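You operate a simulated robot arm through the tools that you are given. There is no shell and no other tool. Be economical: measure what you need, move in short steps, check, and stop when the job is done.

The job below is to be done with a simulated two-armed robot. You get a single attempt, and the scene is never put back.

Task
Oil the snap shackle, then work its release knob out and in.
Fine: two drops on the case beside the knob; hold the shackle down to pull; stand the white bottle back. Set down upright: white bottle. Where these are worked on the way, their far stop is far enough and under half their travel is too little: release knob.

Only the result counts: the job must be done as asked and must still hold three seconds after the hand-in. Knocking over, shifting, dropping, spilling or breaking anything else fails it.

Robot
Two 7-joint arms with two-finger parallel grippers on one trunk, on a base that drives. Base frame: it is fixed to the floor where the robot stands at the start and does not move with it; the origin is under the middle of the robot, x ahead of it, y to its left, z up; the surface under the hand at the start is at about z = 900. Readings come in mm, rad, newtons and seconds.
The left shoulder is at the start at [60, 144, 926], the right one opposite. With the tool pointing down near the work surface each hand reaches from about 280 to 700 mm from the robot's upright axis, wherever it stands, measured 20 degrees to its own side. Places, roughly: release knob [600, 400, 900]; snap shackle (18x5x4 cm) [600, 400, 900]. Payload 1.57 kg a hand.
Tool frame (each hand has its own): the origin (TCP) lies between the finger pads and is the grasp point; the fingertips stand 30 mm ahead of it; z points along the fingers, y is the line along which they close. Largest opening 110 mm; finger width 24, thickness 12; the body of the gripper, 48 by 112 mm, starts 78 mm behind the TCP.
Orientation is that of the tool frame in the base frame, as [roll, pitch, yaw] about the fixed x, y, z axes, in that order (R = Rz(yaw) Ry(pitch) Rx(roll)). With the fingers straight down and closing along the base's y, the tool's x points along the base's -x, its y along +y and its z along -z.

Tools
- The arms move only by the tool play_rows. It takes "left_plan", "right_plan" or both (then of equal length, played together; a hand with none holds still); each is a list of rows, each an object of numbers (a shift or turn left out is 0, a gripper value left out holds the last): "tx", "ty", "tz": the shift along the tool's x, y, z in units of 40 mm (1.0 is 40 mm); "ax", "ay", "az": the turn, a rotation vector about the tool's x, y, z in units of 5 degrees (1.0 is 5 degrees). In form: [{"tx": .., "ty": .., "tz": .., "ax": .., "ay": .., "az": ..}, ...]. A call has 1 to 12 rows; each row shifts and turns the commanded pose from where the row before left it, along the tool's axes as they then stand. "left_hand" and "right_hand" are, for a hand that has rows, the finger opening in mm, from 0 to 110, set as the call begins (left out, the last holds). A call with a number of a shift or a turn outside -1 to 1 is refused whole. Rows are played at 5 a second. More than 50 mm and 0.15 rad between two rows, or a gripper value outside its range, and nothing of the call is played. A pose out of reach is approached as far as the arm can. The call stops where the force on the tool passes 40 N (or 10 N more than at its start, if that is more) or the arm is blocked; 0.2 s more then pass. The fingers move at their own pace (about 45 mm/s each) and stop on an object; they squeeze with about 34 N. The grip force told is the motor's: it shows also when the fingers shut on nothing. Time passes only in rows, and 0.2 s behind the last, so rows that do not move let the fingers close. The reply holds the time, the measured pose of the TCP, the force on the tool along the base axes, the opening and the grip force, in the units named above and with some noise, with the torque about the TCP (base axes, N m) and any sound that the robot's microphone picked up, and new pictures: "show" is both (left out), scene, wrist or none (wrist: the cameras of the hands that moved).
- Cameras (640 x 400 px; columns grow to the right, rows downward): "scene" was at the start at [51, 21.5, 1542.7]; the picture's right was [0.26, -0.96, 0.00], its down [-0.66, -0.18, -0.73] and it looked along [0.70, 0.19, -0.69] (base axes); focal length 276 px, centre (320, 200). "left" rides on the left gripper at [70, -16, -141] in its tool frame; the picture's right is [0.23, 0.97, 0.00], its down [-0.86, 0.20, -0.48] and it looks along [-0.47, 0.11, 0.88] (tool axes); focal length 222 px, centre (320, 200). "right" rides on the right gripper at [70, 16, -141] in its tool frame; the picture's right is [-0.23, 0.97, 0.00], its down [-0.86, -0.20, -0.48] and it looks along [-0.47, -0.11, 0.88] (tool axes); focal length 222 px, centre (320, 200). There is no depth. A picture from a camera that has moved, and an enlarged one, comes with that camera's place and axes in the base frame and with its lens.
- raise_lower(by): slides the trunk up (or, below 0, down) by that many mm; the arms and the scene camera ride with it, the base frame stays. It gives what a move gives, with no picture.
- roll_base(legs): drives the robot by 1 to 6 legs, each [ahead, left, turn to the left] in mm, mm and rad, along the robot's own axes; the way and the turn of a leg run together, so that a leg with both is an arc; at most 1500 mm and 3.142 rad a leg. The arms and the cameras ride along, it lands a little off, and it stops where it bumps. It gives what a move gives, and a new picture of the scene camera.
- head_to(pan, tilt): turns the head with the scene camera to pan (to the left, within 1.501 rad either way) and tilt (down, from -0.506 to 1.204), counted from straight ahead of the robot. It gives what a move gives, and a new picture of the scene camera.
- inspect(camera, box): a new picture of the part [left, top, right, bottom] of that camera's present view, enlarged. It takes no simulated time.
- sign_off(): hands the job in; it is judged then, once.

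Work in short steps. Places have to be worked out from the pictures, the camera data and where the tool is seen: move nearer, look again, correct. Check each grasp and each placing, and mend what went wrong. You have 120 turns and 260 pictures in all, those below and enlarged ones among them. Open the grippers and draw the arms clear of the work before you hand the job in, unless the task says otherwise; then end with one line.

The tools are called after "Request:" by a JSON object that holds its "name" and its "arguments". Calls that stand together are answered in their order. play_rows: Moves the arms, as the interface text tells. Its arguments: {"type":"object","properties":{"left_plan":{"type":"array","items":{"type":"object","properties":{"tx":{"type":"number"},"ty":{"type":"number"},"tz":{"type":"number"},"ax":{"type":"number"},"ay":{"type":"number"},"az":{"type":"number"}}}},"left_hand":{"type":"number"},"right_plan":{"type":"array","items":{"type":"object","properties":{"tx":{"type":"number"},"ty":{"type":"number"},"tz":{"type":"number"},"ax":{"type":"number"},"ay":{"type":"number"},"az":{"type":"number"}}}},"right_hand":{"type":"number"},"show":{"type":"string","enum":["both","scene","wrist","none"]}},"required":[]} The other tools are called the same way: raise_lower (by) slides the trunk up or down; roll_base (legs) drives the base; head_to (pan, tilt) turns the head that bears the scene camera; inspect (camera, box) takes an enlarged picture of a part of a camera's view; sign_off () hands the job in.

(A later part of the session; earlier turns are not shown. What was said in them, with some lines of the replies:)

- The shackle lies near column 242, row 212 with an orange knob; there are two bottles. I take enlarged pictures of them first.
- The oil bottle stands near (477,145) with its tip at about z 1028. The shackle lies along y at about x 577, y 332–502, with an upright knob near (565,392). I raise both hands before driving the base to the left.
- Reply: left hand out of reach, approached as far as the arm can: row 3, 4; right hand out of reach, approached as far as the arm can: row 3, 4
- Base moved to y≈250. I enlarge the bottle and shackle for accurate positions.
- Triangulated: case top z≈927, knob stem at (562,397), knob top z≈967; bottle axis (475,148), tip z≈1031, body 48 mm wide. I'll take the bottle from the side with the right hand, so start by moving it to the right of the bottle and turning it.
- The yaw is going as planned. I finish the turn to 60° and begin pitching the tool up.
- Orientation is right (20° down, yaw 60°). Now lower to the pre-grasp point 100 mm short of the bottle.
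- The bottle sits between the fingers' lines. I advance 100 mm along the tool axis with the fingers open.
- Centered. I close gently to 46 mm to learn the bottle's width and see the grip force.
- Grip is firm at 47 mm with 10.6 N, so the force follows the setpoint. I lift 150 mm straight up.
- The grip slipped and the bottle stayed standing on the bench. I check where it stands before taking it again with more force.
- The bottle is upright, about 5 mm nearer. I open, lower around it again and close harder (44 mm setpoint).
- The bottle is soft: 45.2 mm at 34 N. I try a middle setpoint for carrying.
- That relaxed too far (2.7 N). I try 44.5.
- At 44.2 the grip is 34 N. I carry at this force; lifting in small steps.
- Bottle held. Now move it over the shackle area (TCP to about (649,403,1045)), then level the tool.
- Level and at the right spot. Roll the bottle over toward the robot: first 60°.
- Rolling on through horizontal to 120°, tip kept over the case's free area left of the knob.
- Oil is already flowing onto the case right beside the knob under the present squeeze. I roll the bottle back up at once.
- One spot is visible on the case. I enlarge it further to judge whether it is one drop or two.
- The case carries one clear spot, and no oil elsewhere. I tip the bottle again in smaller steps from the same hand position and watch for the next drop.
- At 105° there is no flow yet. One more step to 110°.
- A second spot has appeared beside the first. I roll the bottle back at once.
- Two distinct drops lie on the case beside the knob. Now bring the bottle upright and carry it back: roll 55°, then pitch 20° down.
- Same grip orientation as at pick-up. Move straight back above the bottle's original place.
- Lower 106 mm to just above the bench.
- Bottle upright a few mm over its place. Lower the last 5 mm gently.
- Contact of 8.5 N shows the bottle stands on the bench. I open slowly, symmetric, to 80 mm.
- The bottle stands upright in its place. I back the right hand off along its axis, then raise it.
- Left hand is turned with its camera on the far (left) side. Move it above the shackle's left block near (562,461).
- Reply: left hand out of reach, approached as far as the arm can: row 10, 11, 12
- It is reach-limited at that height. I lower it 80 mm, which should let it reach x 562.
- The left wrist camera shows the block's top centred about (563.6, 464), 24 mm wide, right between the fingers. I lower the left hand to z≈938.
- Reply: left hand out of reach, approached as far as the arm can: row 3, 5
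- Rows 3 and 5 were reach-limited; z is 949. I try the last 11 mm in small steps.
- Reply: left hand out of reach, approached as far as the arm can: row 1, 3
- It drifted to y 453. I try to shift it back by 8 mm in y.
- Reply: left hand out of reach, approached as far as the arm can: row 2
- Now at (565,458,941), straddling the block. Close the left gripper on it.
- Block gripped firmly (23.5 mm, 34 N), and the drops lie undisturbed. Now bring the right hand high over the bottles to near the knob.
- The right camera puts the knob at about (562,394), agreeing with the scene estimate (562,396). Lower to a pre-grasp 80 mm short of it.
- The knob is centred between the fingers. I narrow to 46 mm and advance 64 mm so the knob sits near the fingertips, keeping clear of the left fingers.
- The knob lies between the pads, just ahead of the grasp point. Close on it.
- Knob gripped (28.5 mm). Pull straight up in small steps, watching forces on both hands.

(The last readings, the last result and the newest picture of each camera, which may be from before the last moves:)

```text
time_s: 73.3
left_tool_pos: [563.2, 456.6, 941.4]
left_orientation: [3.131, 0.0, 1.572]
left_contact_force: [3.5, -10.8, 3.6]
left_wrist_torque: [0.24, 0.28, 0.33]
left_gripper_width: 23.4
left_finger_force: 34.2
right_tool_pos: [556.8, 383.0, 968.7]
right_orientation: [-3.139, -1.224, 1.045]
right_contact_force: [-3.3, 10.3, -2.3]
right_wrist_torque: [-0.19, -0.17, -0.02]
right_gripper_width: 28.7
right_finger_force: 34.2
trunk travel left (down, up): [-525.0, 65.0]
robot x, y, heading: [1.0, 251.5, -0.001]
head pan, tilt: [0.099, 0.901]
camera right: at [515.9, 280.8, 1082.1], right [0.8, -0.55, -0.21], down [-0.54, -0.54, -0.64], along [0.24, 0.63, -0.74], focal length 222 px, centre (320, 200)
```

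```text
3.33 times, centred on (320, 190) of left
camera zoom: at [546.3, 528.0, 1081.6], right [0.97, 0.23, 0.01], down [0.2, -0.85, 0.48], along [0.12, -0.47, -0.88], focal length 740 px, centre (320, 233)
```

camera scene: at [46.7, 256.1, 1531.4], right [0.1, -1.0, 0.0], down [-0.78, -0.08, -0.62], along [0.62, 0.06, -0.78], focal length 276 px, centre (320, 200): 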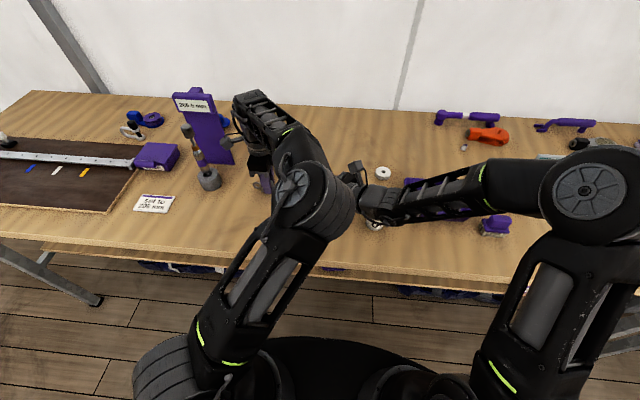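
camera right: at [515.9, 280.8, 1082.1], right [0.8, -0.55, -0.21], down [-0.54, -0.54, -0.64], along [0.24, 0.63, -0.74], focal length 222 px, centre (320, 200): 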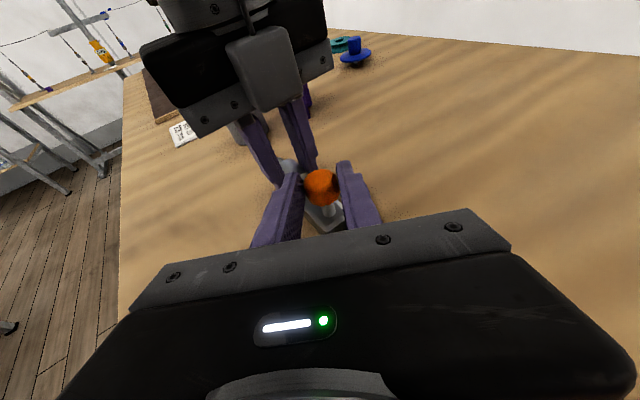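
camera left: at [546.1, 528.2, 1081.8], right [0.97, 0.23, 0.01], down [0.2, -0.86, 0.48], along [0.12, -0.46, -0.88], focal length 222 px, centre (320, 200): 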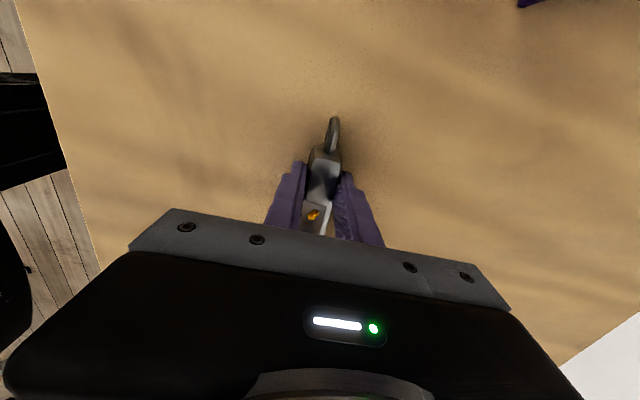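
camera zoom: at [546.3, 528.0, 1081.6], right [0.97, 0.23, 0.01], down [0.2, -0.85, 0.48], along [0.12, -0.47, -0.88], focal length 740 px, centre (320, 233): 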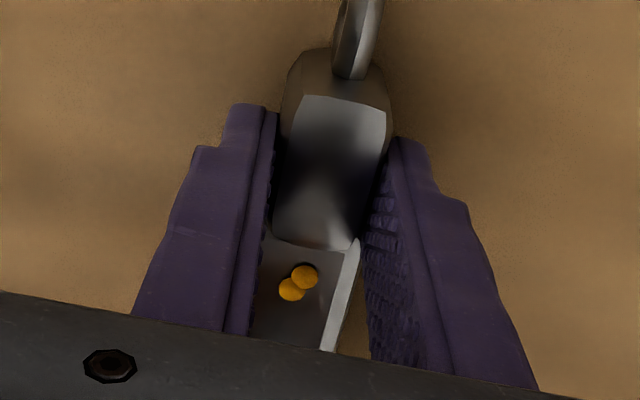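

The stem is visibly longer and the case stays put: the knob is coming out. Continue, easing the sideways force by 1 mm.

Request:
{"name": "play_rows", "arguments": {"right_plan": [{"tx": 0.054, "ty": -0.0125, "tz": 0.003}, {"tx": 0.047, "tz": -0.017}, {}], "show": "none"}}

Request:
{"name": "play_rows", "arguments": {"right_plan": [{"tx": 0.047, "tz": -0.017}, {"tx": 0.047, "tz": -0.017}, {}], "show": "none"}}

Request:
{"name": "inspect", "arguments": {"camera": "right", "box": [240, 130, 420, 250]}}

```text
time_s: 74.1
left_tool_pos: [565.0, 457.6, 941.2]
left_orientation: [3.13, -0.003, 1.574]
left_contact_force: [6.1, -6.2, 3.0]
left_wrist_torque: [-0.05, 0.44, 0.47]
left_gripper_width: 23.5
left_finger_force: 34.2
right_tool_pos: [555.9, 384.8, 972.6]
right_orientation: [-3.14, -1.221, 1.047]
right_contact_force: [-5.8, 5.8, -0.7]
right_wrist_torque: [-0.03, -0.18, 0.05]
right_gripper_width: 28.4
right_finger_force: 34.0
trunk travel left (down, up): [-525.0, 65.0]
robot x, y, heading: [-5.2, 247.3, -0.001]
head pan, tilt: [0.099, 0.901]
```

```text
time_s: 74.9
left_tool_pos: [565.2, 458.2, 941.4]
left_orientation: [3.13, 0.001, 1.573]
left_contact_force: [-0.3, -11.8, 18.7]
left_wrist_torque: [-0.67, 0.36, 0.22]
left_gripper_width: 23.4
left_finger_force: 34.1
right_tool_pos: [555.5, 382.1, 975.0]
right_orientation: [-3.134, -1.218, 1.042]
right_contact_force: [0.3, 11.3, -20.0]
right_wrist_torque: [-0.4, -0.16, -0.11]
right_gripper_width: 28.6
right_finger_force: 34.0
trunk travel left (down, up): [-525.0, 65.0]
robot x, y, heading: [-0.6, 247.4, 0.003]
head pan, tilt: [0.099, 0.901]
```

```text
3.33 times, centred on (330, 190) of right
camera zoom: at [516.3, 281.2, 1089.1], right [0.8, -0.56, -0.21], down [-0.55, -0.54, -0.64], along [0.24, 0.63, -0.74], focal length 740 px, centre (287, 233)
```

zoom: 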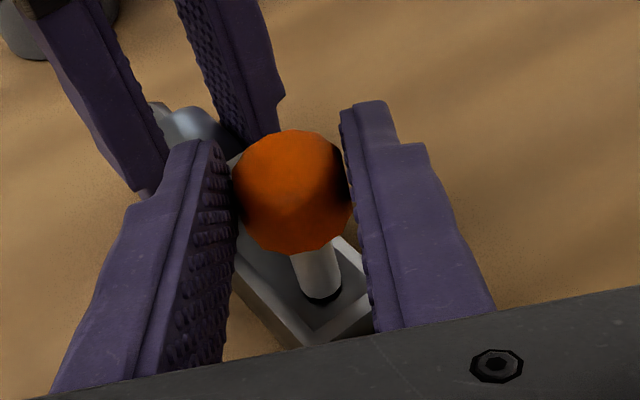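

A 20 N pull after about 14 mm means the far stop is reached. Now push the knob back in.

Request:
{"name": "play_rows", "arguments": {"right_plan": [{"tx": -0.047, "tz": 0.017}, {"tx": -0.047, "tz": 0.017}, {"tx": -0.047, "tz": 0.017}, {"tx": -0.047, "tz": 0.017}, {"tx": -0.047, "tz": 0.017}, {"tx": -0.047, "tz": 0.017}, {"tx": -0.047, "tz": 0.017}, {}], "show": "none"}}

Request:
{"name": "inspect", "arguments": {"camera": "right", "box": [240, 130, 420, 250]}}

```text
time_s: 76.7
left_tool_pos: [564.4, 457.6, 941.2]
left_orientation: [3.132, -0.002, 1.574]
left_contact_force: [10.2, 0.9, -0.8]
left_wrist_torque: [0.25, 0.47, 0.67]
left_gripper_width: 23.4
left_finger_force: 34.8
right_tool_pos: [557.1, 382.4, 962.2]
right_orientation: [-3.14, -1.221, 1.047]
right_contact_force: [-10.4, -0.4, 1.5]
right_wrist_torque: [0.01, -0.26, 0.12]
right_gripper_width: 28.2
right_finger_force: 33.3
trunk travel left (down, up): [-525.0, 65.0]
robot x, y, heading: [-2.2, 249.4, 0.001]
head pan, tilt: [0.099, 0.901]
```

```text
3.33 times, centred on (330, 190) of right
camera zoom: at [516.1, 281.2, 1076.0], right [0.8, -0.56, -0.21], down [-0.54, -0.54, -0.64], along [0.24, 0.63, -0.74], focal length 740 px, centre (287, 233)
```

zoom: 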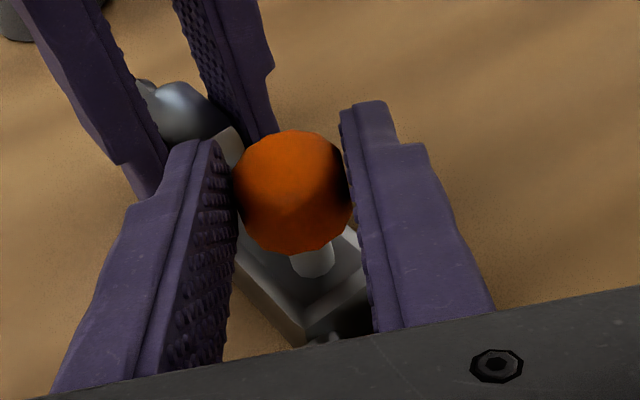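

Almost in. Push the last few mm until the inner stop resists.

Request:
{"name": "play_rows", "arguments": {"right_plan": [{"tx": -0.035, "tz": 0.0128}, {"tx": -0.035, "tz": 0.0128}, {}], "show": "none"}}

```text
time_s: 77.5
left_tool_pos: [564.3, 458.6, 941.0]
left_orientation: [3.132, -0.002, 1.574]
left_contact_force: [11.1, 3.3, -6.7]
left_wrist_torque: [0.45, 0.39, 0.75]
left_gripper_width: 23.2
left_finger_force: 33.6
right_tool_pos: [557.4, 383.3, 960.4]
right_orientation: [3.141, -1.223, 1.047]
right_contact_force: [-13.1, -3.1, 8.2]
right_wrist_torque: [-0.01, -0.2, 0.11]
right_gripper_width: 28.2
right_finger_force: 33.6
trunk travel left (down, up): [-525.0, 65.0]
robot x, y, heading: [-0.2, 248.8, -0.002]
head pan, tilt: [0.099, 0.901]
```

It is on the inner stop (8 N, z 960.4 versus 961 at the start). Open the right hand and back straight off.

Request:
{"name": "play_rows", "arguments": {"right_plan": [{}, {}, {}, {"tz": -0.5}, {"tz": -0.5}, {"tz": -0.8}, {}], "right_hand": 48, "show": "none"}}

Request:
{"name": "inspect", "arguments": {"camera": "right", "box": [240, 100, 420, 250]}}

```text
time_s: 79.1
left_tool_pos: [565.4, 458.5, 941.1]
left_orientation: [3.131, -0.001, 1.572]
left_contact_force: [0.3, 0.8, -0.4]
left_wrist_torque: [0.08, -0.01, -0.03]
left_gripper_width: 23.4
left_finger_force: 34.1
right_tool_pos: [521.1, 325.3, 984.7]
right_orientation: [-3.14, -1.222, 1.045]
right_contact_force: [0.2, 0.0, 0.2]
right_wrist_torque: [0.01, 0.02, -0.01]
right_gripper_width: 48.2
right_finger_force: 0.0
trunk travel left (down, up): [-525.0, 65.0]
robot x, y, heading: [-1.5, 249.4, 0.001]
head pan, tilt: [0.099, 0.901]
```

```text
2.67 times, centred on (330, 175) of right
camera zoom: at [481.6, 223.7, 1099.1], right [0.8, -0.55, -0.21], down [-0.54, -0.54, -0.64], along [0.24, 0.63, -0.74], focal length 592 px, centre (293, 267)
```

zoom: 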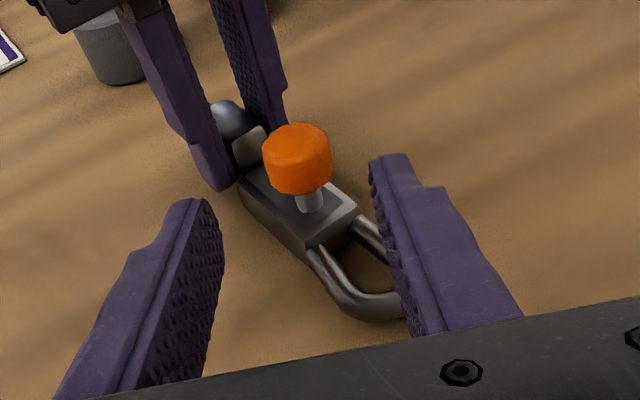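

The knob is back in as before. Raise the right hand 100 mm and open the left hand.

Request:
{"name": "play_rows", "arguments": {"right_plan": [{"tx": 0.6, "tz": -0.218}, {"tx": 0.6, "tz": -0.218}, {"tx": 0.6, "tz": -0.218}, {"tx": 0.6, "tz": -0.218}, {}], "left_plan": [{}, {}, {}, {}, {}], "left_hand": 70, "show": "none"}}

Request:
{"name": "play_rows", "arguments": {"left_plan": [{"tz": -0.3}, {"tz": -0.6}, {"tz": -0.8}, {"tz": -0.8}, {}], "show": "wrist"}}

```text
time_s: 80.3
left_tool_pos: [563.9, 458.7, 939.8]
left_orientation: [3.132, -0.001, 1.572]
left_contact_force: [0.6, 0.3, -0.3]
left_wrist_torque: [0.0, -0.02, -0.02]
left_gripper_width: 70.1
left_finger_force: 0.0
right_tool_pos: [521.4, 325.9, 1087.3]
right_orientation: [-3.141, -1.222, 1.045]
right_contact_force: [0.2, 0.7, 1.1]
right_wrist_torque: [-0.01, 0.01, 0.0]
right_gripper_width: 48.0
right_finger_force: 0.1
trunk travel left (down, up): [-525.0, 65.0]
robot x, y, heading: [-1.7, 249.7, -0.001]
head pan, tilt: [0.099, 0.901]
```

```text
time_s: 81.5
left_tool_pos: [563.6, 456.6, 1041.3]
left_orientation: [3.131, -0.001, 1.575]
left_contact_force: [-0.3, -0.1, 0.0]
left_wrist_torque: [-0.02, 0.0, -0.02]
left_gripper_width: 69.9
left_finger_force: 0.0
right_tool_pos: [522.5, 325.4, 1087.0]
right_orientation: [-3.14, -1.223, 1.046]
right_contact_force: [-0.5, -0.1, -0.4]
right_wrist_torque: [-0.01, -0.02, 0.01]
right_gripper_width: 47.9
right_finger_force: 0.0
trunk travel left (down, up): [-525.0, 65.0]
robot x, y, heading: [-0.4, 245.5, -0.002]
head pan, tilt: [0.099, 0.901]
camera left: at [545.4, 528.1, 1182.1], right [0.97, 0.23, 0.01], down [0.2, -0.85, 0.48], along [0.12, -0.46, -0.88], focal length 222 px, centre (320, 200)
```

left: 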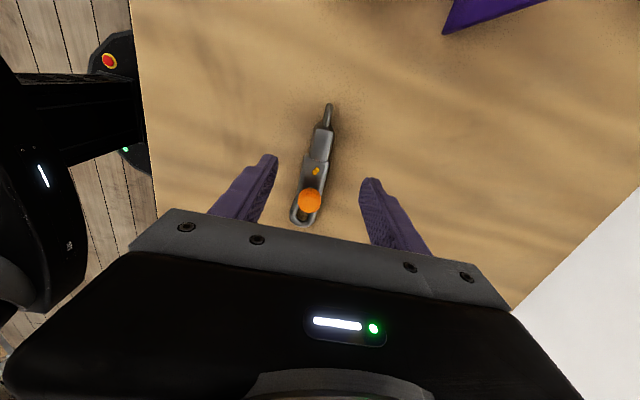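

Both hands are released and lifted. Draw them back clear of the work.

Request:
{"name": "play_rows", "arguments": {"right_plan": [{"tx": -0.25, "ty": 0.164, "tz": -0.83}, {"tx": -0.25, "ty": 0.164, "tz": -0.83}, {"tx": -0.25, "ty": 0.164, "tz": -0.83}, {"tx": -0.25, "ty": 0.164, "tz": -0.83}, {"tx": -0.25, "ty": 0.164, "tz": -0.83}, {"tx": -0.25, "ty": 0.164, "tz": -0.83}, {"tx": -0.25, "ty": 0.164, "tz": -0.83}, {"tx": -0.25, "ty": 0.164, "tz": -0.83}, {}], "left_plan": [{"ty": -0.9}, {"ty": -0.9}, {"ty": -0.9}, {"ty": -0.9}, {"ty": -0.9}, {"tx": 0.9}, {"tx": 0.9}, {"tx": 0.9}, {"tx": 0.9}], "show": "scene"}}

Request:
{"name": "inspect", "arguments": {"camera": "scene", "box": [240, 160, 400, 260]}}

```text
time_s: 83.5
left_tool_pos: [383.5, 604.9, 1042.7]
left_orientation: [3.133, 0.001, 1.573]
left_contact_force: [-0.1, 0.5, 0.0]
left_wrist_torque: [-0.03, -0.01, -0.03]
left_gripper_width: 70.1
left_finger_force: 0.0
right_tool_pos: [428.6, 57.9, 1102.6]
right_orientation: [3.141, -1.222, 1.045]
right_contact_force: [0.4, 1.2, -0.9]
right_wrist_torque: [0.0, 0.0, -0.01]
right_gripper_width: 48.0
right_finger_force: 0.1
trunk travel left (down, up): [-525.0, 65.0]
robot x, y, heading: [2.8, 249.6, -0.001]
head pan, tilt: [0.099, 0.901]
camera scene: at [46.7, 256.8, 1531.4], right [0.1, -1.0, 0.0], down [-0.78, -0.08, -0.62], along [0.62, 0.06, -0.78], focal length 276 px, centre (320, 200)
```

scene: 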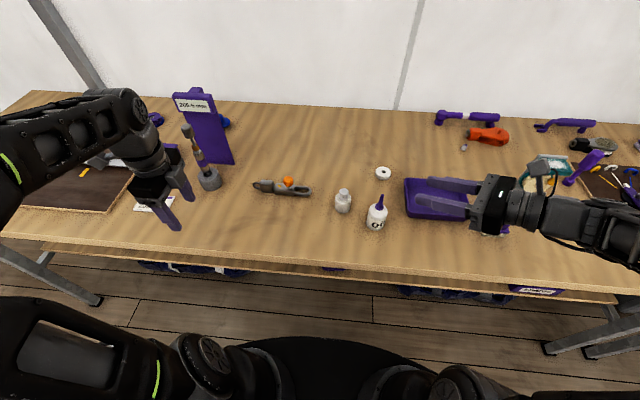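

```text
4.00 times, centred on (320, 210) of scene
camera zoom: at [46.7, 256.8, 1531.4], right [0.1, -1.0, 0.0], down [-0.78, -0.08, -0.62], along [0.62, 0.06, -0.78], focal length 1104 px, centre (320, 160)
```

zoom: 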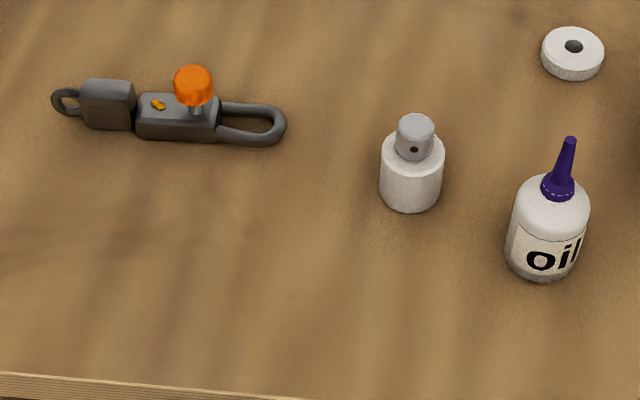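

The two drops are on the case, the knob is in, the oil bottle stands upright in its place, and both arms are clear. I hand the job in.

Request:
{"name": "sign_off", "arguments": {}}

```text
The job is handed in.
```

The job is handed in: two drops of oil are on the case beside the knob, the release knob was pulled to its far stop and pushed back in with the shackle held down, and the white bottle stands upright in its place.
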